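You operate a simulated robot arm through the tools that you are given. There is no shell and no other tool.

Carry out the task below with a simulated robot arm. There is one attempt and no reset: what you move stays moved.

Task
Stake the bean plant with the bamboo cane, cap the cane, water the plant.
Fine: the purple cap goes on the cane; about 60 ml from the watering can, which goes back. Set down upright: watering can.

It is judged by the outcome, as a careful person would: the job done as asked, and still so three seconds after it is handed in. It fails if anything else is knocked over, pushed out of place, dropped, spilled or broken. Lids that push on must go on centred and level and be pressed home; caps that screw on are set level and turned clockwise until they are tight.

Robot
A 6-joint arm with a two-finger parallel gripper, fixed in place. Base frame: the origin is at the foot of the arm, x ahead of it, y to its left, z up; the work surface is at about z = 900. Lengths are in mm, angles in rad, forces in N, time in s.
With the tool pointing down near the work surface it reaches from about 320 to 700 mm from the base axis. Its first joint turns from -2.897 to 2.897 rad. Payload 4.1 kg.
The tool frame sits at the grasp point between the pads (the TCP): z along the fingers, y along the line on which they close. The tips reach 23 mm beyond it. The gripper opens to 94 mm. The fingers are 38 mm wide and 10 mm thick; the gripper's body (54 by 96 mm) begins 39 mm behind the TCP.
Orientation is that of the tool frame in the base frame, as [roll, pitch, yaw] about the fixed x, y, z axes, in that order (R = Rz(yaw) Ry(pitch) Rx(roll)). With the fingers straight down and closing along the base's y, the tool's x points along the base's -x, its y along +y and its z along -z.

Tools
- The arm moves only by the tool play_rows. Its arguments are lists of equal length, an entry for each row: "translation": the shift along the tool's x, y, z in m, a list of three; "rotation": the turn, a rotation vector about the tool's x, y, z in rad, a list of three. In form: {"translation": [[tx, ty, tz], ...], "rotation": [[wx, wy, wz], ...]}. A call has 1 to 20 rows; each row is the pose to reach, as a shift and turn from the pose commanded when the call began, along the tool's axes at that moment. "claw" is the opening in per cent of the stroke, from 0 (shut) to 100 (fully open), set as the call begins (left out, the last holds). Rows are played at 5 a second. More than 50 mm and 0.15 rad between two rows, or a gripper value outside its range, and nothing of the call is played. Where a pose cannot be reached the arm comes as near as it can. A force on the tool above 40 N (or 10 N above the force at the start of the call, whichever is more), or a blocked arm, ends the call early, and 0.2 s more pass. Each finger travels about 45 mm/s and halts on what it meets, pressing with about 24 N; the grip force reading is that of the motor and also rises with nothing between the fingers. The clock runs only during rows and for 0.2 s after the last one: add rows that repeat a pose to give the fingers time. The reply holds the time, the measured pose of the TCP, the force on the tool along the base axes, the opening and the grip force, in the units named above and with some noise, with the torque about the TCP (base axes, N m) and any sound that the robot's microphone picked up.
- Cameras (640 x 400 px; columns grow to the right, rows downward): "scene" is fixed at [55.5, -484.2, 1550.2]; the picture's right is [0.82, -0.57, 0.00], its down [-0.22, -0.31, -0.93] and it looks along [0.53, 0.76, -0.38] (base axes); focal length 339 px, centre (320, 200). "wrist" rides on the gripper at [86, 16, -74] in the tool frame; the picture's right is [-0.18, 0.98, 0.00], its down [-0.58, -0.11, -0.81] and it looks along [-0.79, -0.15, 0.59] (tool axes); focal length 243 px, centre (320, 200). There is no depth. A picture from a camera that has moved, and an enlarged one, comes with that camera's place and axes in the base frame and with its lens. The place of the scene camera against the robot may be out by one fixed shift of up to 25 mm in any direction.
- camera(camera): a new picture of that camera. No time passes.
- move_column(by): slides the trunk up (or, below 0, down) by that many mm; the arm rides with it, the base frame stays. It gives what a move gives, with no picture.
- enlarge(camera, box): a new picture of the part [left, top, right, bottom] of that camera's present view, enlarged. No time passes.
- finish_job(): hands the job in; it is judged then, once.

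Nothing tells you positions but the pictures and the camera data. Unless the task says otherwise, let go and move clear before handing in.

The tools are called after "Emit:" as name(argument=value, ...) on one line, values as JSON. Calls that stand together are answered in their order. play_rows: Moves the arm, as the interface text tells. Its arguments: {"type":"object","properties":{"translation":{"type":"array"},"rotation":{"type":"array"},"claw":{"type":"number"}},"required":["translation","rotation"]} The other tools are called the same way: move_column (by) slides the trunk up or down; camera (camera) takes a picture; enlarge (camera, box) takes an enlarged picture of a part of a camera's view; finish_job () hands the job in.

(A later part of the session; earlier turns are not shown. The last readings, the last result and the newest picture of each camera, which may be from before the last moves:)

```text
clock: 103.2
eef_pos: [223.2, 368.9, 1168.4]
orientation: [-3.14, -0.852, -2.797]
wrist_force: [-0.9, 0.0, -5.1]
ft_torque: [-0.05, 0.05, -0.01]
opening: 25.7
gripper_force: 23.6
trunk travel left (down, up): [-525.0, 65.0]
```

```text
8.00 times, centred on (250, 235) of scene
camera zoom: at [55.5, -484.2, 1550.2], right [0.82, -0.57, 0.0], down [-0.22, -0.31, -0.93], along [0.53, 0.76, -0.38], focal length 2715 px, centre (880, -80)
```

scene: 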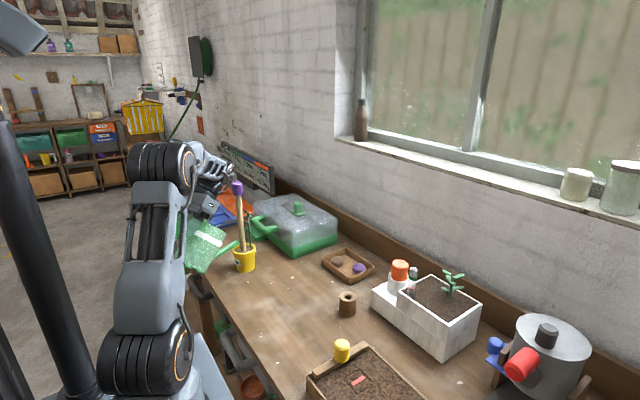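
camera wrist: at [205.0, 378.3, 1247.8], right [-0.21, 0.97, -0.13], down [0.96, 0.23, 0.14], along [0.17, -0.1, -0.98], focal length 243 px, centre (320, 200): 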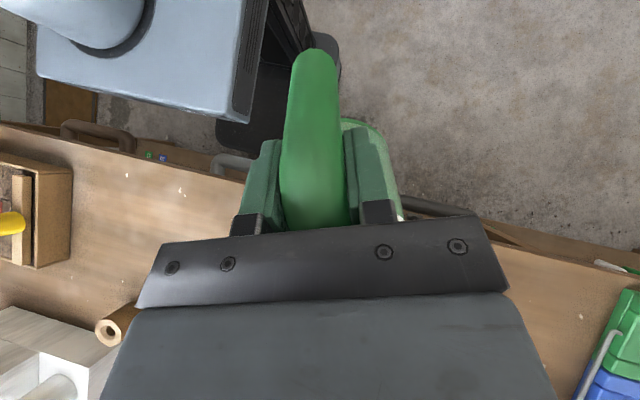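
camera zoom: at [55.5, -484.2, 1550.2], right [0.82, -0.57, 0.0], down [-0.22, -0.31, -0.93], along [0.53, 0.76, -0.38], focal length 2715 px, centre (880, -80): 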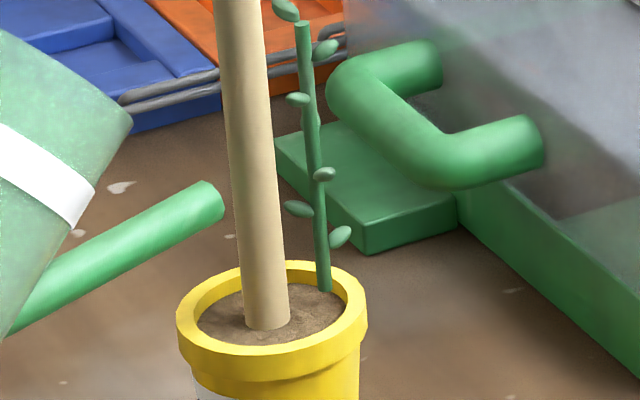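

Emit:
play_rows(translation=[[0.0005, 0, -0.0052], [0.001, 0, -0.0104], [0.001, 0, -0.0104]], rotation=[[0, 0.025, 0], [0, 0.05, 0], [0, 0.05, 0]])

Emit:
enlarge(camera="scene", box=[180, 130, 310, 270])

```text
clock: 104.0
eef_pos: [229.6, 369.6, 1174.7]
orientation: [3.141, -0.897, -2.796]
wrist_force: [-0.7, -0.4, -3.8]
ft_torque: [-0.05, 0.09, 0.02]
opening: 25.7
gripper_force: 24.4
trunk travel left (down, up): [-525.0, 65.0]
```

```text
2.86 times, centred on (245, 200) of scene
camera zoom: at [55.5, -484.2, 1550.2], right [0.82, -0.57, 0.0], down [-0.22, -0.31, -0.93], along [0.53, 0.76, -0.38], focal length 970 px, centre (534, 200)
```

zoom: 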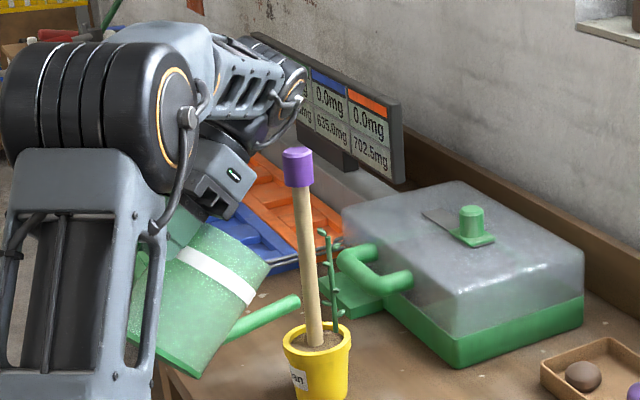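

Emit:
play_rows(translation=[[0.0004, 0, -0.0042], [0.0009, 0, -0.0084], [0.0009, 0, -0.0084]], rotation=[[0, 0.02, 0], [0, 0.04, 0], [0, 0.04, 0]])

Emit:
enlarge(camera="scene", box=[180, 130, 310, 270])

```text
clock: 104.8
eef_pos: [225.8, 365.7, 1166.8]
orientation: [3.14, -0.936, -2.797]
wrist_force: [-0.1, 0.3, -4.5]
ft_torque: [0.02, 0.1, -0.05]
opening: 25.8
gripper_force: 23.9
out of reach, approached as far as the arm can: row 1, 2, 3
trunk travel left (down, up): [-525.0, 65.0]
```

```text
2.86 times, centred on (245, 200) of scene
camera zoom: at [55.5, -484.2, 1550.2], right [0.82, -0.57, 0.0], down [-0.22, -0.31, -0.93], along [0.53, 0.76, -0.38], focal length 970 px, centre (534, 200)
```

zoom: 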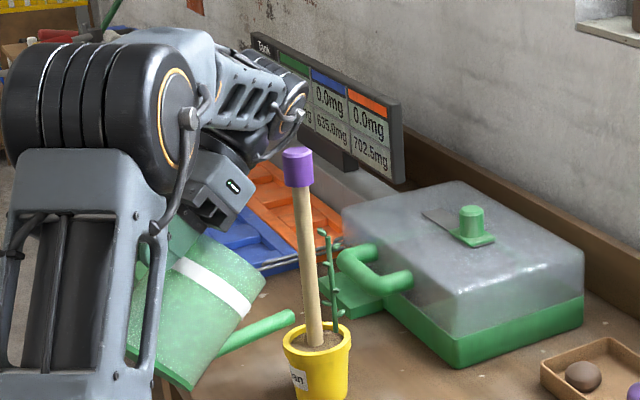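

The arm reached its envelope at 53.6°, still with no flow. I'll raise the trunk to gain reach and clearance over the cap.

Emit:
move_column(by=60)

Emit:
enlarge(camera="scene", box=[180, 130, 310, 270])

```text
clock: 105.8
eef_pos: [225.3, 366.8, 1227.0]
orientation: [3.141, -0.936, -2.796]
wrist_force: [0.0, 0.3, -4.1]
ft_torque: [-0.05, 0.13, -0.02]
opening: 26.0
gripper_force: 24.4
trunk travel left (down, up): [-585.0, 5.0]
```

```text
2.86 times, centred on (245, 200) of scene
camera zoom: at [55.5, -484.2, 1550.2], right [0.82, -0.57, 0.0], down [-0.22, -0.31, -0.93], along [0.53, 0.76, -0.38], focal length 970 px, centre (534, 200)
```

zoom: 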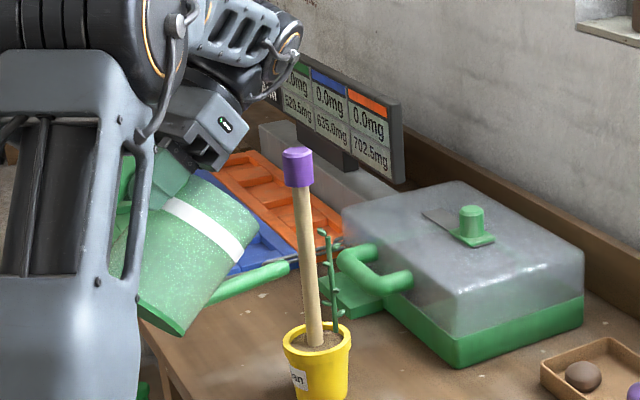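

Emit:
play_rows(translation=[[-0.008, 0, 0.0001], [-0.016, 0, 0.0001], [-0.024, 0, 0.0002], [-0.032, 0, 0.0003], [-0.032, 0, 0.0003]], rotation=[[0, 0, 0], [0, 0, 0], [0, 0, 0], [0, 0.022, 0], [0, 0.044, 0]])

Emit:
enlarge(camera="scene", box=[180, 130, 310, 270])

Emit:
camera(camera="wrist")

```text
clock: 107.0
eef_pos: [241.3, 373.1, 1199.1]
orientation: [3.14, -0.979, -2.795]
wrist_force: [0.2, 0.2, -4.6]
ft_torque: [-0.05, 0.1, 0.02]
opening: 25.8
gripper_force: 24.0
trunk travel left (down, up): [-585.0, 5.0]
```

```text
2.86 times, centred on (245, 200) of scene
camera zoom: at [55.5, -484.2, 1550.2], right [0.82, -0.57, 0.0], down [-0.22, -0.31, -0.93], along [0.53, 0.76, -0.38], focal length 970 px, centre (534, 200)
```

zoom: 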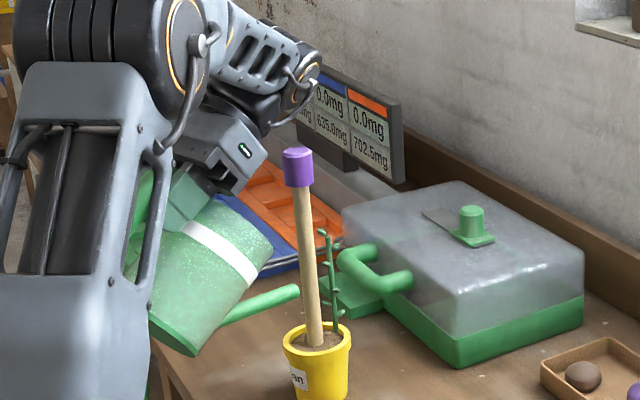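

```text
taken
camera wrist: at [246.8, 392.6, 1311.3], right [-0.23, 0.96, -0.15], down [0.97, 0.23, -0.03], along [0.0, -0.15, -0.99], focal length 243 px, centre (320, 200)
```

wrist: 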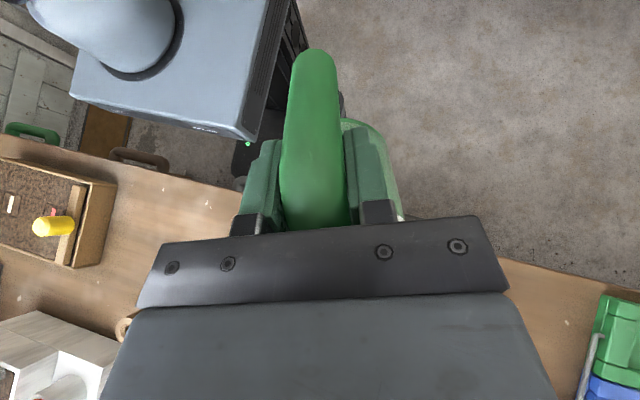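

Emit:
play_rows(translation=[[0.0004, 0, -0.0042], [0.0009, 0, -0.0083], [0.0009, 0, -0.0083]], rotation=[[0, 0.02, 0], [0, 0.04, 0], [0, 0.04, 0]])

Emit:
enlarge(camera="scene", box=[190, 170, 300, 270])

```text
clock: 107.8
eef_pos: [234.6, 368.0, 1192.0]
orientation: [3.138, -1.019, -2.796]
wrist_force: [0.2, -0.3, -4.6]
ft_torque: [-0.03, 0.08, 0.01]
opening: 26.2
gripper_force: 24.3
out of reach, approached as far as the arm can: row 1, 2, 3
trunk travel left (down, up): [-585.0, 5.0]
```

```text
4.00 times, centred on (245, 220) of scene
camera zoom: at [55.5, -484.2, 1550.2], right [0.82, -0.57, 0.0], down [-0.22, -0.31, -0.93], along [0.53, 0.76, -0.38], focal length 1357 px, centre (620, 120)
```

zoom: 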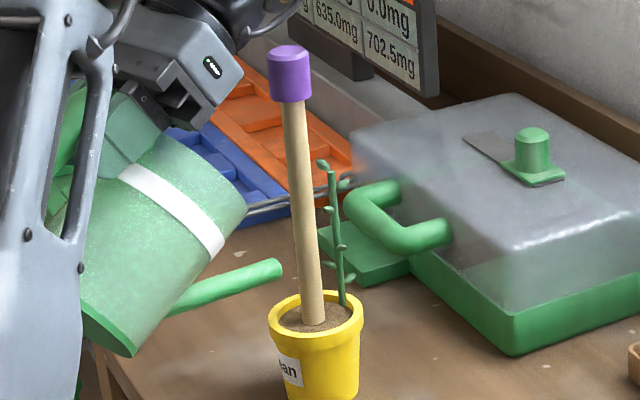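

Still no outflow at 58°, and the wrist joint limits further tilt in this arm posture. I'll back off and bring the spout in from a different azimuth (about −10°), where the arm can tilt further.

Emit:
play_rows(translation=[[0.005, 0.001, 0.0127], [0.01, 0.002, 0.0253], [0.015, 0.003, 0.038], [0.02, 0.004, 0.0506], [0.0249, 0.005, 0.0633], [0.0249, 0.005, 0.0633]], rotation=[[0, -0.044, 0], [0, -0.088, 0], [0, -0.131, 0], [0, -0.175, 0], [0, -0.219, 0], [0, -0.219, 0]])

Emit:
enlarge(camera="scene", box=[130, 130, 310, 290])

```text
clock: 109.2
eef_pos: [170.8, 351.2, 1179.4]
orientation: [3.14, -0.8, -2.796]
wrist_force: [0.0, -0.1, -4.2]
ft_torque: [-0.04, 0.11, 0.02]
opening: 26.1
gripper_force: 23.7
trunk travel left (down, up): [-585.0, 5.0]
```

```text
2.50 times, centred on (220, 210) of scene
camera zoom: at [55.5, -484.2, 1550.2], right [0.82, -0.57, 0.0], down [-0.22, -0.31, -0.93], along [0.53, 0.76, -0.38], focal length 848 px, centre (570, 175)
```

zoom: 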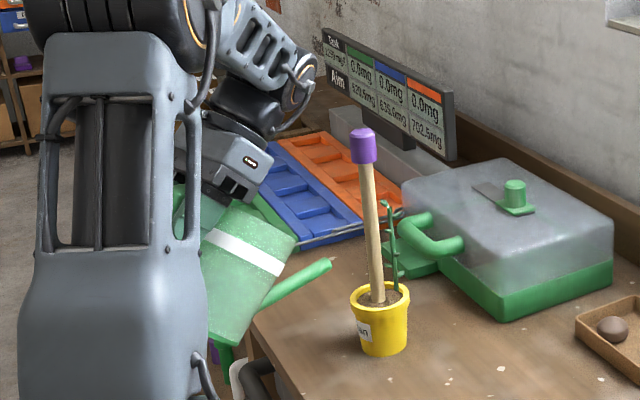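

Emit:
play_rows(translation=[[-0.0015, 0.007, -0.0025], [-0.005, 0.0226, -0.0081], [-0.0085, 0.0385, -0.0138], [-0.012, 0.0544, -0.0195], [-0.0155, 0.0703, -0.0252], [-0.019, 0.0862, -0.0309], [-0.0215, 0.1, -0.036], [-0.022, 0.1056, -0.0379], [-0.022, 0.1056, -0.0379]], rotation=[[-0.025, 0, 0.0243], [-0.08, 0, 0.0777], [-0.136, 0, 0.1321], [-0.192, 0, 0.1865], [-0.248, 0, 0.2409], [-0.304, 0, 0.2953], [-0.353, 0, 0.3429], [-0.373, 0, 0.3623], [-0.373, 0, 0.3623]])

Emit:
enlarge(camera="scene", box=[130, 130, 310, 290])

```text
clock: 111.2
eef_pos: [175.6, 465.3, 1189.5]
orientation: [-3.14, -0.802, 2.966]
wrist_force: [-0.3, -0.2, -4.3]
ft_torque: [0.0, 0.17, -0.02]
opening: 25.8
gripper_force: 24.8
trunk travel left (down, up): [-585.0, 5.0]
```

```text
2.50 times, centred on (220, 210) of scene
camera zoom: at [55.5, -484.2, 1550.2], right [0.82, -0.57, 0.0], down [-0.22, -0.31, -0.93], along [0.53, 0.76, -0.38], focal length 848 px, centre (570, 175)
```

zoom: 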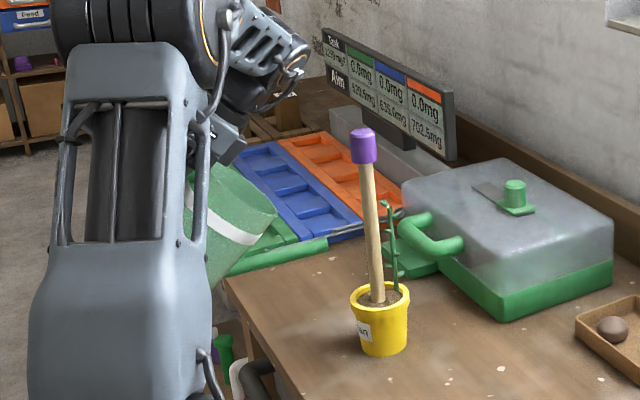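

Good side view, and the geometry matches prediction. Advancing the spout over the pot and tilting to about 54°.

Emit:
play_rows(translation=[[-0.006, 0.0004, -0.0075], [-0.0124, 0.0007, -0.0153], [-0.0187, 0.0011, -0.023], [-0.0249, 0.0015, -0.0307], [-0.0311, 0.0018, -0.0383], [-0.0373, 0.0022, -0.046], [-0.0373, 0.0022, -0.046]], rotation=[[0, 0.025, 0], [0, 0.05, 0], [0, 0.075, 0], [0, 0.1, 0], [0, 0.125, 0], [0, 0.148, 0], [0, 0.148, 0]])

Emit:
enlarge(camera="scene", box=[170, 130, 310, 270])

Emit:
enlarge(camera="scene", box=[210, 210, 290, 260])

```text
clock: 112.8
eef_pos: [233.8, 455.8, 1195.4]
orientation: [3.141, -0.949, 2.967]
wrist_force: [0.4, -0.2, -4.6]
ft_torque: [0.02, 0.12, 0.02]
opening: 25.9
gripper_force: 24.5
trunk travel left (down, up): [-585.0, 5.0]
```

```text
2.86 times, centred on (240, 200) of scene
camera zoom: at [55.5, -484.2, 1550.2], right [0.82, -0.57, 0.0], down [-0.22, -0.31, -0.93], along [0.53, 0.76, -0.38], focal length 970 px, centre (549, 200)
```

zoom: 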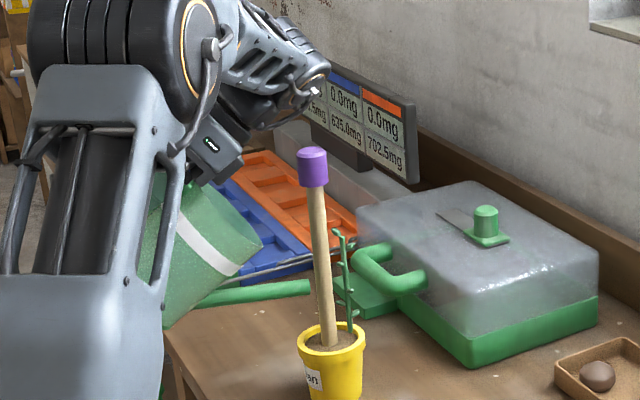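

```text
8.00 times, centred on (250, 235) of scene
camera zoom: at [55.5, -484.2, 1550.2], right [0.82, -0.57, 0.0], down [-0.22, -0.31, -0.93], along [0.53, 0.76, -0.38], focal length 2715 px, centre (880, -80)
```

zoom: 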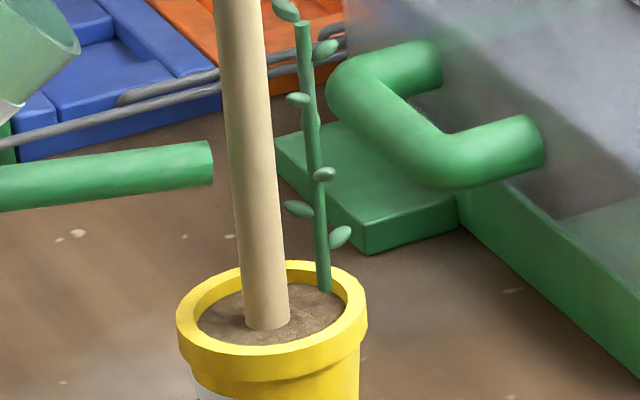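

The spout is now horizontal at 54°, aimed at the pot's near side. Lowering a little and stepping the tilt up.

Emit:
play_rows(translation=[[-0.005, 0.0005, -0.0005], [-0.0113, 0.001, -0.0016], [-0.0113, 0.001, -0.0016]], rotation=[[0, 0.025, 0], [0, 0.05, 0], [0, 0.05, 0]])

Emit:
enlarge(camera="scene", box=[210, 210, 290, 260])

```text
clock: 113.6
eef_pos: [241.6, 456.7, 1186.5]
orientation: [-3.14, -1.001, 2.966]
wrist_force: [-0.5, 1.0, -4.3]
ft_torque: [-0.03, 0.11, 0.01]
opening: 25.6
gripper_force: 23.9
trunk travel left (down, up): [-585.0, 5.0]
```

```text
8.00 times, centred on (250, 235) of scene
camera zoom: at [55.5, -484.2, 1550.2], right [0.82, -0.57, 0.0], down [-0.22, -0.31, -0.93], along [0.53, 0.76, -0.38], focal length 2715 px, centre (880, -80)
```

zoom: 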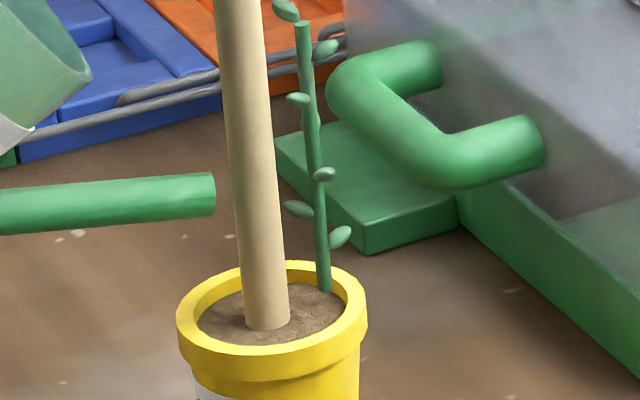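

Emit:
play_rows(translation=[[0.0006, 0, -0.0062], [0.0006, 0, -0.0062]], rotation=[[0, 0.03, 0], [0, 0.03, 0]])

Emit:
enlarge(camera="scene", box=[190, 190, 290, 260])

```text
clock: 114.2
eef_pos: [248.2, 454.2, 1190.4]
orientation: [-3.14, -1.031, 2.966]
wrist_force: [0.3, -0.2, -4.9]
ft_torque: [0.02, 0.07, 0.05]
opening: 26.0
gripper_force: 23.9
trunk travel left (down, up): [-585.0, 5.0]
```

```text
5.71 times, centred on (240, 225) of scene
camera zoom: at [55.5, -484.2, 1550.2], right [0.82, -0.57, 0.0], down [-0.22, -0.31, -0.93], along [0.53, 0.76, -0.38], focal length 1939 px, centre (777, 57)
```

zoom: 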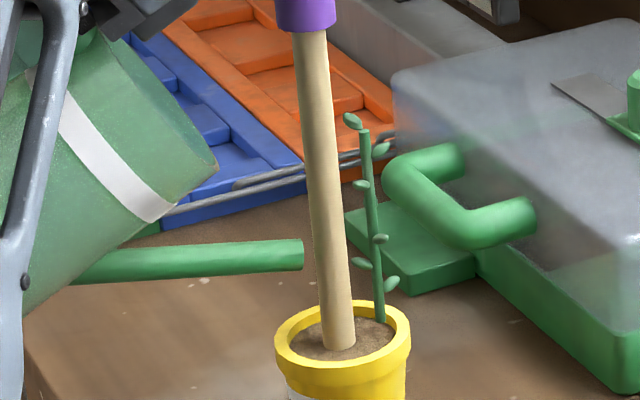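

Emit:
play_rows(translation=[[0.0022, 0.001, -0.0037], [0.0022, 0.001, -0.0037]], rotation=[[0, 0.03, 0], [0, 0.03, 0]])

Emit:
enlarge(camera="scene", box=[190, 190, 290, 260])

```text
clock: 114.8
eef_pos: [249.5, 456.4, 1195.8]
orientation: [3.141, -1.06, 2.964]
wrist_force: [0.5, -0.1, -4.1]
ft_torque: [0.01, 0.06, 0.01]
opening: 26.1
gripper_force: 24.0
trunk travel left (down, up): [-585.0, 5.0]
```

```text
5.71 times, centred on (240, 225) of scene
camera zoom: at [55.5, -484.2, 1550.2], right [0.82, -0.57, 0.0], down [-0.22, -0.31, -0.93], along [0.53, 0.76, -0.38], focal length 1939 px, centre (777, 57)
```

zoom: 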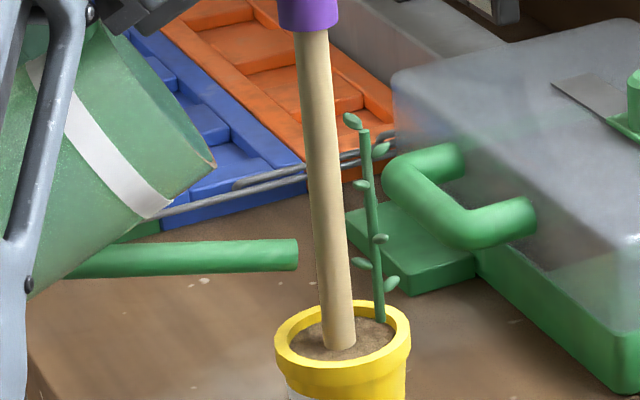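

Emit:
play_rows(translation=[[0.0006, 0, -0.0062], [0.0006, 0, -0.0062]], rotation=[[0, 0.03, 0], [0, 0.03, 0]])

Emit:
enlarge(camera="scene", box=[190, 190, 290, 260])

```text
clock: 115.4
eef_pos: [254.2, 455.5, 1198.1]
orientation: [-3.139, -1.09, 2.966]
wrist_force: [0.5, 1.0, -5.0]
ft_torque: [0.02, 0.05, 0.01]
opening: 25.9
gripper_force: 24.1
trunk travel left (down, up): [-585.0, 5.0]
```

```text
5.71 times, centred on (240, 225) of scene
camera zoom: at [55.5, -484.2, 1550.2], right [0.82, -0.57, 0.0], down [-0.22, -0.31, -0.93], along [0.53, 0.76, -0.38], focal length 1939 px, centre (777, 57)
```

zoom: 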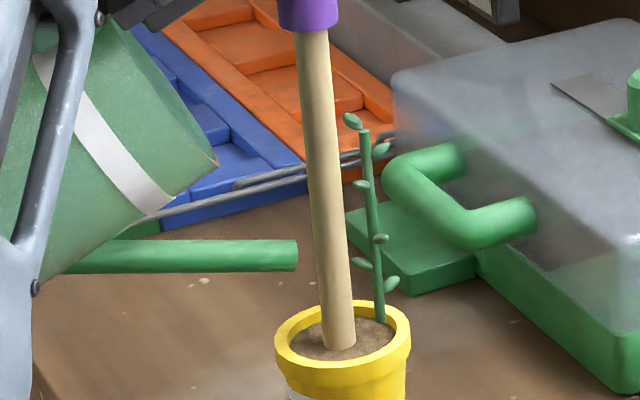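

Emit:
play_rows(translation=[[0.0006, 0.0005, -0.0063], [0.0006, 0.0005, -0.0063]], rotation=[[0, 0.03, 0], [0, 0.03, 0]])

Emit:
enlarge(camera="scene", box=[190, 190, 290, 260])

```text
clock: 116.0
eef_pos: [260.9, 454.9, 1200.6]
orientation: [3.141, -1.12, 2.966]
wrist_force: [-0.7, 0.5, -4.2]
ft_torque: [-0.01, 0.01, 0.02]
opening: 25.7
gripper_force: 24.5
trunk travel left (down, up): [-585.0, 5.0]
```

```text
5.71 times, centred on (240, 225) of scene
camera zoom: at [55.5, -484.2, 1550.2], right [0.82, -0.57, 0.0], down [-0.22, -0.31, -0.93], along [0.53, 0.76, -0.38], focal length 1939 px, centre (777, 57)
```

zoom: 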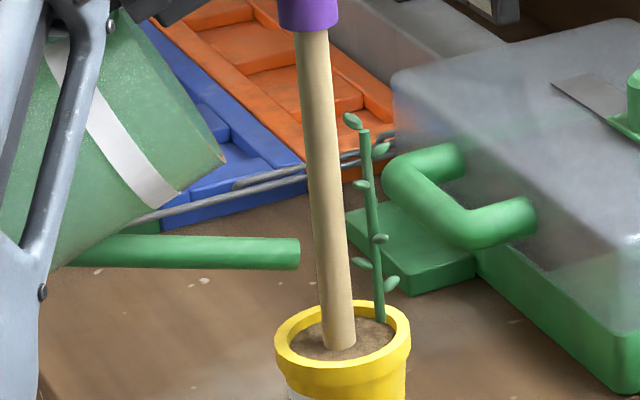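

Emit:
play_rows(translation=[[0.0016, 0.0005, -0.0045], [0.0016, 0.0005, -0.0045]], rotation=[[0, 0.03, 0], [0, 0.03, 0]])

Emit:
enlarge(camera="scene", box=[190, 190, 290, 260])

Emit:
enlarge(camera="scene", box=[150, 110, 310, 250])

```text
clock: 116.6
eef_pos: [263.4, 454.3, 1205.1]
orientation: [-3.141, -1.149, 2.967]
wrist_force: [-0.4, -0.3, -4.3]
ft_torque: [-0.01, 0.06, -0.03]
opening: 25.7
gripper_force: 24.1
trunk travel left (down, up): [-585.0, 5.0]
```

```text
5.71 times, centred on (240, 225) of scene
camera zoom: at [55.5, -484.2, 1550.2], right [0.82, -0.57, 0.0], down [-0.22, -0.31, -0.93], along [0.53, 0.76, -0.38], focal length 1939 px, centre (777, 57)
```

zoom: 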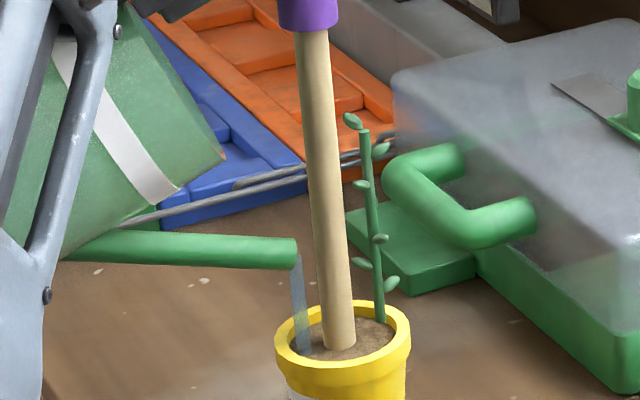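

```text
2.86 times, centred on (230, 180) of scene
camera zoom: at [55.5, -484.2, 1550.2], right [0.82, -0.57, 0.0], down [-0.22, -0.31, -0.93], along [0.53, 0.76, -0.38], focal length 970 px, centre (577, 257)
```

zoom: 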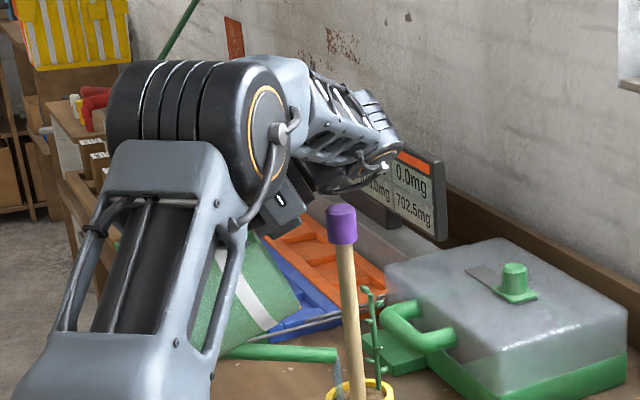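

Flow has started at about 66°, falling vertically from the tip into the pot. I'll tip back immediately to stop it and gauge the rate before continuing.

Emit:
play_rows(translation=[[-0.002, 0, 0.0125], [-0.002, 0, 0.0125]], rotation=[[0, -0.06, 0], [0, -0.06, 0]])

Emit:
enlarge(camera="scene", box=[190, 190, 290, 260])

```text
clock: 117.2
eef_pos: [252.8, 457.4, 1198.2]
orientation: [-3.141, -1.088, 2.965]
wrist_force: [0.4, -0.6, -4.1]
ft_torque: [-0.01, 0.06, 0.01]
opening: 25.8
gripper_force: 23.7
trunk travel left (down, up): [-585.0, 5.0]
```

```text
5.71 times, centred on (240, 225) of scene
camera zoom: at [55.5, -484.2, 1550.2], right [0.82, -0.57, 0.0], down [-0.22, -0.31, -0.93], along [0.53, 0.76, -0.38], focal length 1939 px, centre (777, 57)
```

zoom: 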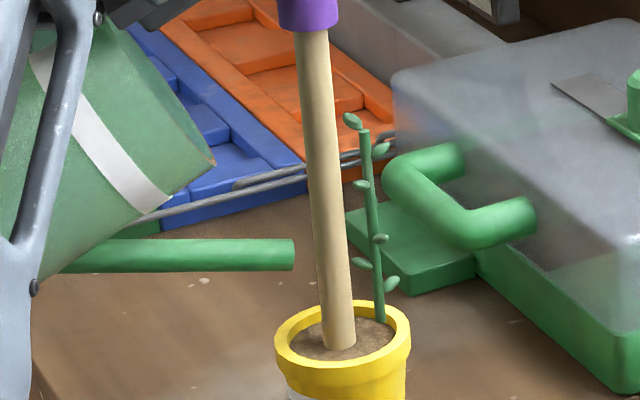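

Flow stopped. Taking a batch of weight readings to bound how much left the can.

Emit:
play_rows(translation=[[0, 0, 0]], rotation=[[0, 0, 0]])

Emit:
play_rows(translation=[[0, 0, 0]], rotation=[[0, 0, 0]])

Emit:
play_rows(translation=[[0, 0, 0]], rotation=[[0, 0, 0]])

Emit:
play_rows(translation=[[0, 0, 0]], rotation=[[0, 0, 0]])

Emit:
play_rows(translation=[[0, 0, 0]], rotation=[[0, 0, 0]])

Emit:
play_rows(translation=[[0, 0, 0]], rotation=[[0, 0, 0]])

Emit:
play_rows(translation=[[0, 0, 0]], rotation=[[0, 0, 0]])

Emit:
play_rows(translation=[[0, 0, 0]], rotation=[[0, 0, 0]])

Emit:
play_rows(translation=[[0, 0, 0]], rotation=[[0, 0, 0]])

Emit:
play_rows(translation=[[0, 0, 0]], rotation=[[0, 0, 0]])

Emit:
play_rows(translation=[[0, 0, 0]], rotation=[[0, 0, 0]])

Emit:
play_rows(translation=[[0, 0, 0]], rotation=[[0, 0, 0]])

Emit:
enlarge(camera="scene", box=[190, 190, 290, 260])

```text
clock: 117.6
eef_pos: [252.6, 456.8, 1197.9]
orientation: [-3.141, -1.089, 2.966]
wrist_force: [0.3, -0.7, -4.1]
ft_torque: [-0.01, 0.07, -0.04]
opening: 26.0
gripper_force: 23.6
trunk travel left (down, up): [-585.0, 5.0]
```

```text
clock: 118.0
eef_pos: [251.5, 457.2, 1197.8]
orientation: [3.141, -1.09, 2.964]
wrist_force: [0.0, 0.4, -4.4]
ft_torque: [0.0, 0.06, 0.02]
opening: 26.1
gripper_force: 23.9
trunk travel left (down, up): [-585.0, 5.0]
```

```text
clock: 118.4
eef_pos: [252.4, 456.9, 1198.5]
orientation: [-3.141, -1.089, 2.965]
wrist_force: [0.2, -0.2, -4.1]
ft_torque: [-0.03, 0.03, -0.01]
opening: 26.0
gripper_force: 23.8
trunk travel left (down, up): [-585.0, 5.0]
```

```text
clock: 118.8
eef_pos: [252.5, 457.3, 1198.5]
orientation: [-3.142, -1.089, 2.965]
wrist_force: [0.6, -0.3, -4.0]
ft_torque: [0.03, 0.03, 0.01]
opening: 25.8
gripper_force: 24.3
trunk travel left (down, up): [-585.0, 5.0]
```

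```text
clock: 119.2
eef_pos: [252.6, 457.4, 1199.1]
orientation: [-3.139, -1.089, 2.966]
wrist_force: [-0.6, -0.2, -4.7]
ft_torque: [0.01, 0.03, 0.04]
opening: 25.7
gripper_force: 24.0
trunk travel left (down, up): [-585.0, 5.0]
```

```text
clock: 119.6
eef_pos: [252.2, 456.6, 1197.8]
orientation: [3.141, -1.09, 2.964]
wrist_force: [0.2, 0.0, -4.5]
ft_torque: [0.02, 0.1, -0.01]
opening: 25.8
gripper_force: 24.4
trunk travel left (down, up): [-585.0, 5.0]
```

```text
clock: 120.0
eef_pos: [252.9, 456.6, 1198.1]
orientation: [-3.141, -1.088, 2.965]
wrist_force: [1.8, 0.4, -4.8]
ft_torque: [0.02, 0.02, 0.03]
opening: 25.7
gripper_force: 23.7
trunk travel left (down, up): [-585.0, 5.0]
```

```text
clock: 120.4
eef_pos: [251.7, 456.6, 1198.3]
orientation: [3.141, -1.089, 2.965]
wrist_force: [-0.3, -0.3, -3.9]
ft_torque: [-0.03, 0.06, -0.02]
opening: 26.0
gripper_force: 23.6
trunk travel left (down, up): [-585.0, 5.0]
```

```text
clock: 120.8
eef_pos: [252.1, 456.6, 1198.1]
orientation: [-3.141, -1.09, 2.966]
wrist_force: [0.2, 0.3, -4.5]
ft_torque: [0.01, 0.06, -0.02]
opening: 26.1
gripper_force: 23.7
trunk travel left (down, up): [-585.0, 5.0]
```

```text
clock: 121.2
eef_pos: [252.0, 457.4, 1198.9]
orientation: [-3.142, -1.089, 2.966]
wrist_force: [0.0, 0.1, -4.2]
ft_torque: [0.01, 0.07, 0.01]
opening: 25.9
gripper_force: 23.8
trunk travel left (down, up): [-585.0, 5.0]
```

```text
clock: 121.6
eef_pos: [253.1, 457.1, 1198.0]
orientation: [3.14, -1.091, 2.966]
wrist_force: [-0.4, 0.1, -2.9]
ft_torque: [0.0, 0.06, -0.02]
opening: 25.8
gripper_force: 24.1
trunk travel left (down, up): [-585.0, 5.0]
```

```text
clock: 122.0
eef_pos: [250.6, 456.4, 1198.0]
orientation: [3.141, -1.088, 2.965]
wrist_force: [-0.1, 0.4, -4.2]
ft_torque: [-0.01, 0.06, 0.01]
opening: 25.7
gripper_force: 24.1
trunk travel left (down, up): [-585.0, 5.0]
```

```text
5.71 times, centred on (240, 225) of scene
camera zoom: at [55.5, -484.2, 1550.2], right [0.82, -0.57, 0.0], down [-0.22, -0.31, -0.93], along [0.53, 0.76, -0.38], focal length 1939 px, centre (777, 57)
```

zoom: 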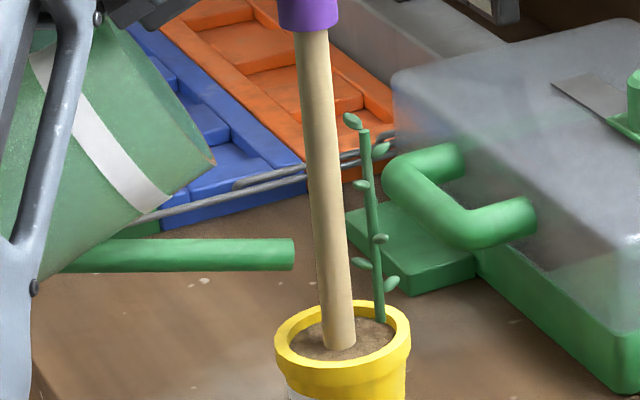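

Weight dropped by roughly 0.25 ± 0.12 N (about 25 ml, uncertain). I'll try a smaller tilt to find a gentler, controllable flow.

Emit:
play_rows(translation=[[0.0001, 0, -0.0113], [0.0001, 0, -0.0113]], rotation=[[0, 0.046, 0], [0, 0.046, 0]])

Emit:
enlarge(camera="scene", box=[190, 190, 290, 260])

```text
clock: 122.6
eef_pos: [262.0, 454.9, 1203.1]
orientation: [-3.141, -1.137, 2.967]
wrist_force: [0.2, -0.2, -4.9]
ft_torque: [0.04, 0.0, -0.04]
opening: 26.0
gripper_force: 23.6
trunk travel left (down, up): [-585.0, 5.0]
```

```text
5.71 times, centred on (240, 225) of scene
camera zoom: at [55.5, -484.2, 1550.2], right [0.82, -0.57, 0.0], down [-0.22, -0.31, -0.93], along [0.53, 0.76, -0.38], focal length 1939 px, centre (777, 57)
```

zoom: 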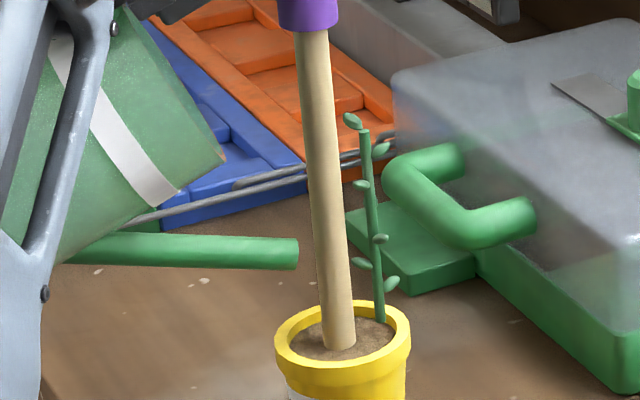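

Emit:
play_rows(translation=[[0.0002, 0, -0.0021]], rotation=[[0, 0.01, 0]])

Emit:
enlarge(camera="scene", box=[190, 190, 290, 260])

```text
clock: 123.0
eef_pos: [263.7, 451.9, 1203.9]
orientation: [-3.142, -1.147, 2.965]
wrist_force: [-0.1, -0.2, -4.6]
ft_torque: [0.03, -0.03, 0.03]
opening: 25.9
gripper_force: 24.3
trunk travel left (down, up): [-585.0, 5.0]
```

```text
5.71 times, centred on (240, 225) of scene
camera zoom: at [55.5, -484.2, 1550.2], right [0.82, -0.57, 0.0], down [-0.22, -0.31, -0.93], along [0.53, 0.76, -0.38], focal length 1939 px, centre (777, 57)
```

zoom: 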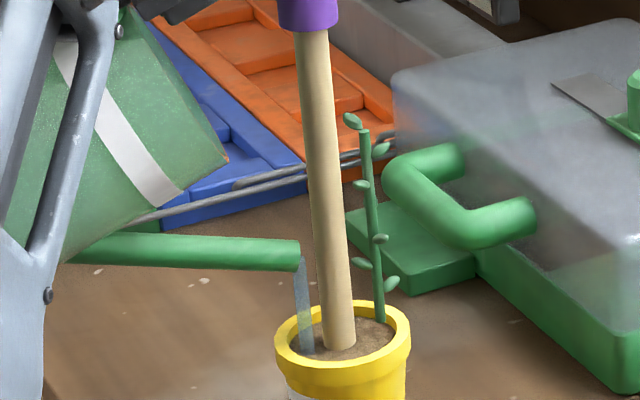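

It flows at 1.147 rad. Stopping again right away to weigh precisely.

Emit:
play_rows(translation=[[-0.0005, 0.002, 0.0105]], rotation=[[0, -0.05, 0]])

Emit:
play_rows(translation=[[0, 0, 0]], rotation=[[0, 0, 0]])

Emit:
play_rows(translation=[[0, 0, 0]], rotation=[[0, 0, 0]])

Emit:
play_rows(translation=[[0, 0, 0]], rotation=[[0, 0, 0]])

Emit:
play_rows(translation=[[0, 0, 0]], rotation=[[0, 0, 0]])

Emit:
play_rows(translation=[[0, 0, 0]], rotation=[[0, 0, 0]])

Emit:
play_rows(translation=[[0, 0, 0]], rotation=[[0, 0, 0]])

Emit:
play_rows(translation=[[0, 0, 0]], rotation=[[0, 0, 0]])

Emit:
play_rows(translation=[[0, 0, 0]], rotation=[[0, 0, 0]])

Emit:
play_rows(translation=[[0, 0, 0]], rotation=[[0, 0, 0]])

Emit:
play_rows(translation=[[0, 0, 0]], rotation=[[0, 0, 0]])

Emit:
play_rows(translation=[[0, 0, 0]], rotation=[[0, 0, 0]])

Emit:
play_rows(translation=[[0, 0, 0]], rotation=[[0, 0, 0]])

Emit:
play_rows(translation=[[0, 0, 0]], rotation=[[0, 0, 0]])

Emit:
play_rows(translation=[[0, 0, 0]], rotation=[[0, 0, 0]])

Emit:
play_rows(translation=[[0, 0, 0]], rotation=[[0, 0, 0]])

Emit:
play_rows(translation=[[0, 0, 0]], rotation=[[0, 0, 0]])

Emit:
play_rows(translation=[[0, 0, 0]], rotation=[[0, 0, 0]])

Emit:
play_rows(translation=[[0, 0, 0]], rotation=[[0, 0, 0]])

Emit:
play_rows(translation=[[0, 0, 0]], rotation=[[0, 0, 0]])

Emit:
play_rows(translation=[[0, 0, 0]], rotation=[[0, 0, 0]])

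Emit:
play_rows(translation=[[0, 0, 0]], rotation=[[0, 0, 0]])

Emit:
enlarge(camera="scene", box=[190, 190, 290, 260])

```text
clock: 123.4
eef_pos: [253.8, 458.1, 1199.2]
orientation: [3.14, -1.096, 2.965]
wrist_force: [-0.5, 0.3, -4.7]
ft_torque: [0.03, 0.03, 0.01]
opening: 25.9
gripper_force: 24.0
trunk travel left (down, up): [-585.0, 5.0]
```

```text
clock: 123.8
eef_pos: [254.6, 457.9, 1199.0]
orientation: [-3.141, -1.096, 2.965]
wrist_force: [0.1, -0.2, -3.9]
ft_torque: [0.06, 0.01, 0.0]
opening: 25.9
gripper_force: 24.6
trunk travel left (down, up): [-585.0, 5.0]
```

```text
clock: 124.2
eef_pos: [254.6, 457.8, 1198.8]
orientation: [-3.141, -1.098, 2.967]
wrist_force: [0.6, 0.2, -4.3]
ft_torque: [-0.01, 0.02, -0.01]
opening: 26.1
gripper_force: 23.3
trunk travel left (down, up): [-585.0, 5.0]
```

```text
clock: 124.6
eef_pos: [253.9, 458.2, 1199.2]
orientation: [3.141, -1.096, 2.964]
wrist_force: [-0.3, 0.2, -4.0]
ft_torque: [-0.03, 0.1, -0.01]
opening: 25.8
gripper_force: 24.0
trunk travel left (down, up): [-585.0, 5.0]
```

```text
clock: 125.0
eef_pos: [255.0, 458.1, 1199.2]
orientation: [3.141, -1.096, 2.966]
wrist_force: [-0.2, -0.6, -4.3]
ft_torque: [0.0, -0.01, 0.03]
opening: 26.0
gripper_force: 24.2
trunk travel left (down, up): [-585.0, 5.0]
```

```text
clock: 125.4
eef_pos: [254.1, 457.9, 1199.9]
orientation: [-3.14, -1.096, 2.967]
wrist_force: [0.4, -0.4, -4.1]
ft_torque: [0.03, 0.06, 0.04]
opening: 26.0
gripper_force: 23.7
trunk travel left (down, up): [-585.0, 5.0]
```

```text
clock: 125.8
eef_pos: [254.0, 457.7, 1198.7]
orientation: [3.141, -1.098, 2.964]
wrist_force: [0.0, 0.5, -4.7]
ft_torque: [-0.03, 0.09, 0.0]
opening: 25.9
gripper_force: 23.8
trunk travel left (down, up): [-585.0, 5.0]
```

```text
clock: 126.2
eef_pos: [254.5, 456.8, 1199.0]
orientation: [-3.141, -1.096, 2.965]
wrist_force: [-0.3, 1.0, -4.2]
ft_torque: [0.04, 0.05, -0.02]
opening: 26.1
gripper_force: 24.3
trunk travel left (down, up): [-585.0, 5.0]
```

```text
clock: 126.6
eef_pos: [253.0, 458.1, 1200.0]
orientation: [3.14, -1.094, 2.964]
wrist_force: [0.1, 0.4, -5.0]
ft_torque: [0.03, 0.06, -0.04]
opening: 25.9
gripper_force: 23.7
trunk travel left (down, up): [-585.0, 5.0]
```

```text
clock: 127.0
eef_pos: [254.0, 457.9, 1199.0]
orientation: [3.14, -1.097, 2.966]
wrist_force: [0.5, 0.9, -3.6]
ft_torque: [-0.01, 0.02, 0.0]
opening: 25.9
gripper_force: 24.0
trunk travel left (down, up): [-585.0, 5.0]
```

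```text
clock: 127.4
eef_pos: [255.4, 457.5, 1199.5]
orientation: [-3.14, -1.097, 2.967]
wrist_force: [-0.5, -0.9, -4.3]
ft_torque: [0.01, 0.04, 0.04]
opening: 25.8
gripper_force: 24.0
trunk travel left (down, up): [-585.0, 5.0]
```

```text
clock: 127.8
eef_pos: [252.9, 457.0, 1198.9]
orientation: [-3.142, -1.096, 2.965]
wrist_force: [0.1, 0.3, -4.8]
ft_torque: [0.02, 0.04, 0.0]
opening: 25.8
gripper_force: 24.0
trunk travel left (down, up): [-585.0, 5.0]
```

```text
clock: 128.2
eef_pos: [254.4, 456.8, 1198.9]
orientation: [3.141, -1.096, 2.965]
wrist_force: [-0.2, -1.0, -3.4]
ft_torque: [0.0, 0.02, 0.0]
opening: 25.8
gripper_force: 24.2
trunk travel left (down, up): [-585.0, 5.0]
```

```text
clock: 128.6
eef_pos: [253.7, 457.1, 1199.5]
orientation: [3.141, -1.097, 2.965]
wrist_force: [0.0, -0.4, -4.9]
ft_torque: [0.01, 0.02, 0.0]
opening: 25.9
gripper_force: 23.7
trunk travel left (down, up): [-585.0, 5.0]
```

```text
clock: 129.0
eef_pos: [253.7, 458.0, 1198.4]
orientation: [3.141, -1.095, 2.965]
wrist_force: [0.5, 0.3, -4.8]
ft_torque: [0.05, 0.07, 0.0]
opening: 25.8
gripper_force: 24.1
trunk travel left (down, up): [-585.0, 5.0]
```

```text
clock: 129.4
eef_pos: [253.6, 457.5, 1199.4]
orientation: [-3.141, -1.098, 2.966]
wrist_force: [0.3, 0.8, -4.5]
ft_torque: [0.05, 0.03, 0.01]
opening: 25.9
gripper_force: 24.4
trunk travel left (down, up): [-585.0, 5.0]
```

```text
clock: 129.8
eef_pos: [253.3, 456.1, 1200.6]
orientation: [3.141, -1.095, 2.965]
wrist_force: [-0.3, 0.5, -4.1]
ft_torque: [0.02, 0.04, -0.01]
opening: 26.0
gripper_force: 24.2
trunk travel left (down, up): [-585.0, 5.0]
```

```text
clock: 130.2
eef_pos: [253.9, 459.1, 1199.2]
orientation: [-3.141, -1.095, 2.968]
wrist_force: [-0.4, -0.9, -5.1]
ft_torque: [0.01, 0.06, 0.01]
opening: 26.0
gripper_force: 23.3
trunk travel left (down, up): [-585.0, 5.0]
```

```text
clock: 130.6
eef_pos: [254.1, 457.9, 1198.8]
orientation: [3.141, -1.095, 2.965]
wrist_force: [0.8, 0.3, -4.5]
ft_torque: [-0.02, 0.06, 0.0]
opening: 25.7
gripper_force: 24.0
trunk travel left (down, up): [-585.0, 5.0]
```

```text
clock: 131.0
eef_pos: [254.1, 457.8, 1199.6]
orientation: [-3.141, -1.097, 2.965]
wrist_force: [-0.2, 0.4, -4.4]
ft_torque: [0.03, 0.09, 0.02]
opening: 26.0
gripper_force: 23.8
trunk travel left (down, up): [-585.0, 5.0]
```

```text
clock: 131.4
eef_pos: [253.0, 457.0, 1199.6]
orientation: [3.141, -1.095, 2.966]
wrist_force: [-0.3, 0.8, -4.4]
ft_torque: [0.0, 0.04, 0.01]
opening: 26.1
gripper_force: 24.1
trunk travel left (down, up): [-585.0, 5.0]
```

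```text
clock: 131.8
eef_pos: [254.2, 457.5, 1198.6]
orientation: [3.141, -1.095, 2.964]
wrist_force: [0.1, 0.1, -4.1]
ft_torque: [-0.04, 0.01, 0.03]
opening: 25.9
gripper_force: 23.7
trunk travel left (down, up): [-585.0, 5.0]
```

```text
5.71 times, centred on (240, 225) of scene
camera zoom: at [55.5, -484.2, 1550.2], right [0.82, -0.57, 0.0], down [-0.22, -0.31, -0.93], along [0.53, 0.76, -0.38], focal length 1939 px, centre (777, 57)
```

zoom: 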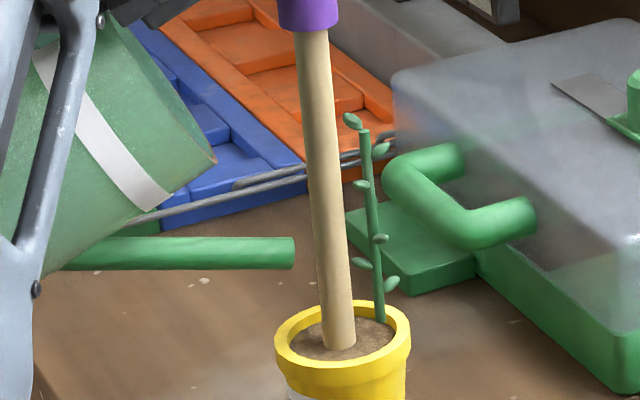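

Combined readings suggest only about 13 ± 9 ml so far, so the rate is modest. I'll pour a longer burst (about 2 s), check the stream, then stop and weigh.

Emit:
play_rows(translation=[[0.0011, 0.001, -0.011], [0.0011, 0.001, -0.011], [0.0011, 0.001, -0.011], [0.0011, 0.001, -0.011], [0.0011, 0.001, -0.011], [0.0011, 0.001, -0.011], [0.0011, 0.001, -0.011], [0.0011, 0.001, -0.011]], rotation=[[0, 0.053, 0], [0, 0.053, 0], [0, 0.053, 0], [0, 0.053, 0], [0, 0.053, 0], [0, 0.053, 0], [0, 0.053, 0], [0, 0.053, 0]])

Emit:
enlarge(camera="scene", box=[190, 190, 290, 260])

```text
clock: 133.6
eef_pos: [264.9, 457.5, 1205.7]
orientation: [-3.141, -1.148, 2.966]
wrist_force: [1.8, 0.5, -4.1]
ft_torque: [-0.01, 0.04, 0.02]
opening: 25.7
gripper_force: 24.1
trunk travel left (down, up): [-585.0, 5.0]
```

```text
5.71 times, centred on (240, 225) of scene
camera zoom: at [55.5, -484.2, 1550.2], right [0.82, -0.57, 0.0], down [-0.22, -0.31, -0.93], along [0.53, 0.76, -0.38], focal length 1939 px, centre (777, 57)
```

zoom: 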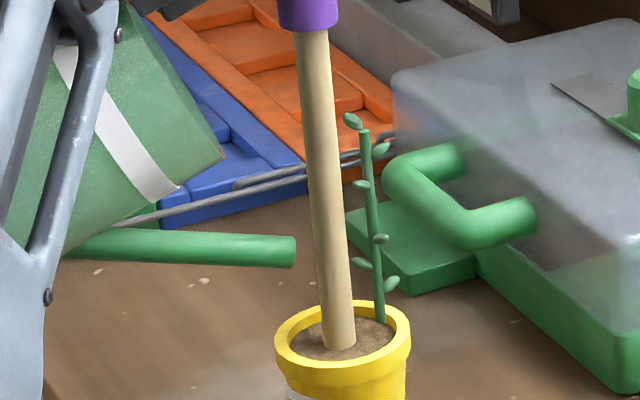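

At this tilt the flow has already ceased: the outflow stops once the level falls to the lip. So the poured amount is controlled by the final tilt. I'll increase tilt in small steps, letting it drain each time.

Emit:
play_rows(translation=[[0.0005, 0, -0.0045], [0.0005, 0, -0.0045], [0.0005, 0, -0.0045]], rotation=[[0, 0.022, 0], [0, 0.022, 0], [0, 0.022, 0]])

Emit:
enlarge(camera="scene", box=[190, 190, 290, 260])

```text
clock: 134.4
eef_pos: [267.6, 456.4, 1206.8]
orientation: [-3.141, -1.17, 2.966]
wrist_force: [0.4, 0.2, -4.3]
ft_torque: [-0.03, 0.03, 0.0]
opening: 25.6
gripper_force: 24.2
trunk travel left (down, up): [-585.0, 5.0]
```

```text
5.71 times, centred on (240, 225) of scene
camera zoom: at [55.5, -484.2, 1550.2], right [0.82, -0.57, 0.0], down [-0.22, -0.31, -0.93], along [0.53, 0.76, -0.38], focal length 1939 px, centre (777, 57)
```

zoom: 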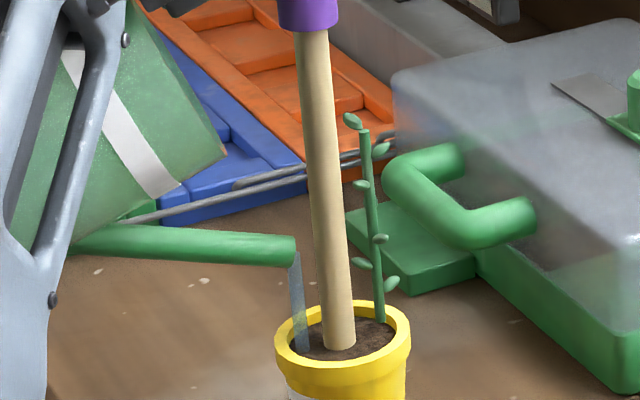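

Flowing again, landing in the pot, and the soil is darkening. Holding until it drains to the lip.

Emit:
play_rows(translation=[[0, 0, 0]], rotation=[[0, 0, 0]])

Emit:
enlarge(camera="scene", box=[190, 190, 290, 260])

Emit:
play_rows(translation=[[0, 0, 0]], rotation=[[0, 0, 0]])

Emit:
enlarge(camera="scene", box=[190, 190, 290, 260])

```text
clock: 134.8
eef_pos: [267.8, 456.7, 1208.6]
orientation: [3.141, -1.171, 2.965]
wrist_force: [0.0, 0.4, -4.1]
ft_torque: [-0.01, 0.03, 0.01]
opening: 26.0
gripper_force: 23.7
trunk travel left (down, up): [-585.0, 5.0]
```

```text
5.71 times, centred on (240, 225) of scene
camera zoom: at [55.5, -484.2, 1550.2], right [0.82, -0.57, 0.0], down [-0.22, -0.31, -0.93], along [0.53, 0.76, -0.38], focal length 1939 px, centre (777, 57)
```

zoom: 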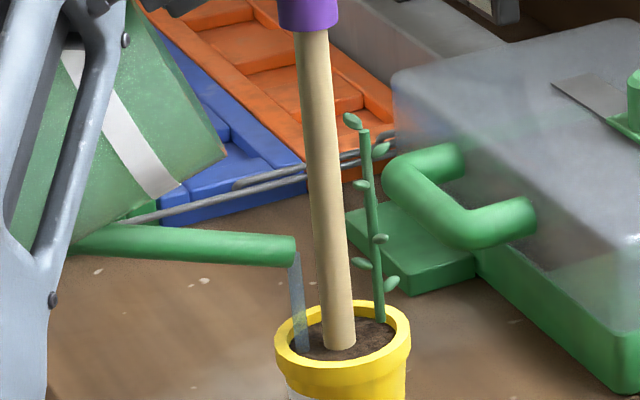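

```text
clock: 135.2
eef_pos: [268.9, 457.1, 1207.2]
orientation: [-3.141, -1.171, 2.966]
wrist_force: [0.3, -0.2, -4.5]
ft_torque: [0.02, 0.02, 0.03]
opening: 26.0
gripper_force: 24.0
trunk travel left (down, up): [-585.0, 5.0]
```

```text
5.71 times, centred on (240, 225) of scene
camera zoom: at [55.5, -484.2, 1550.2], right [0.82, -0.57, 0.0], down [-0.22, -0.31, -0.93], along [0.53, 0.76, -0.38], focal length 1939 px, centre (777, 57)
```

zoom: 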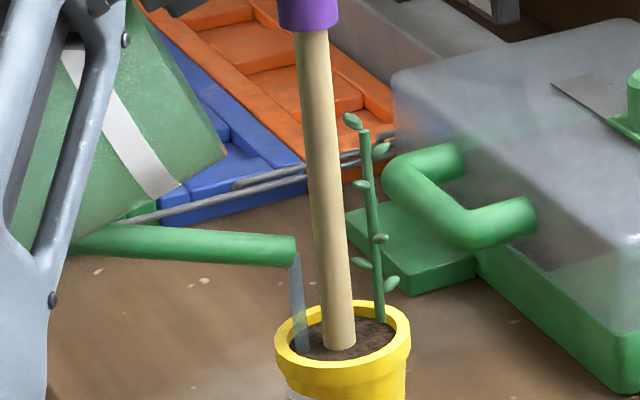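

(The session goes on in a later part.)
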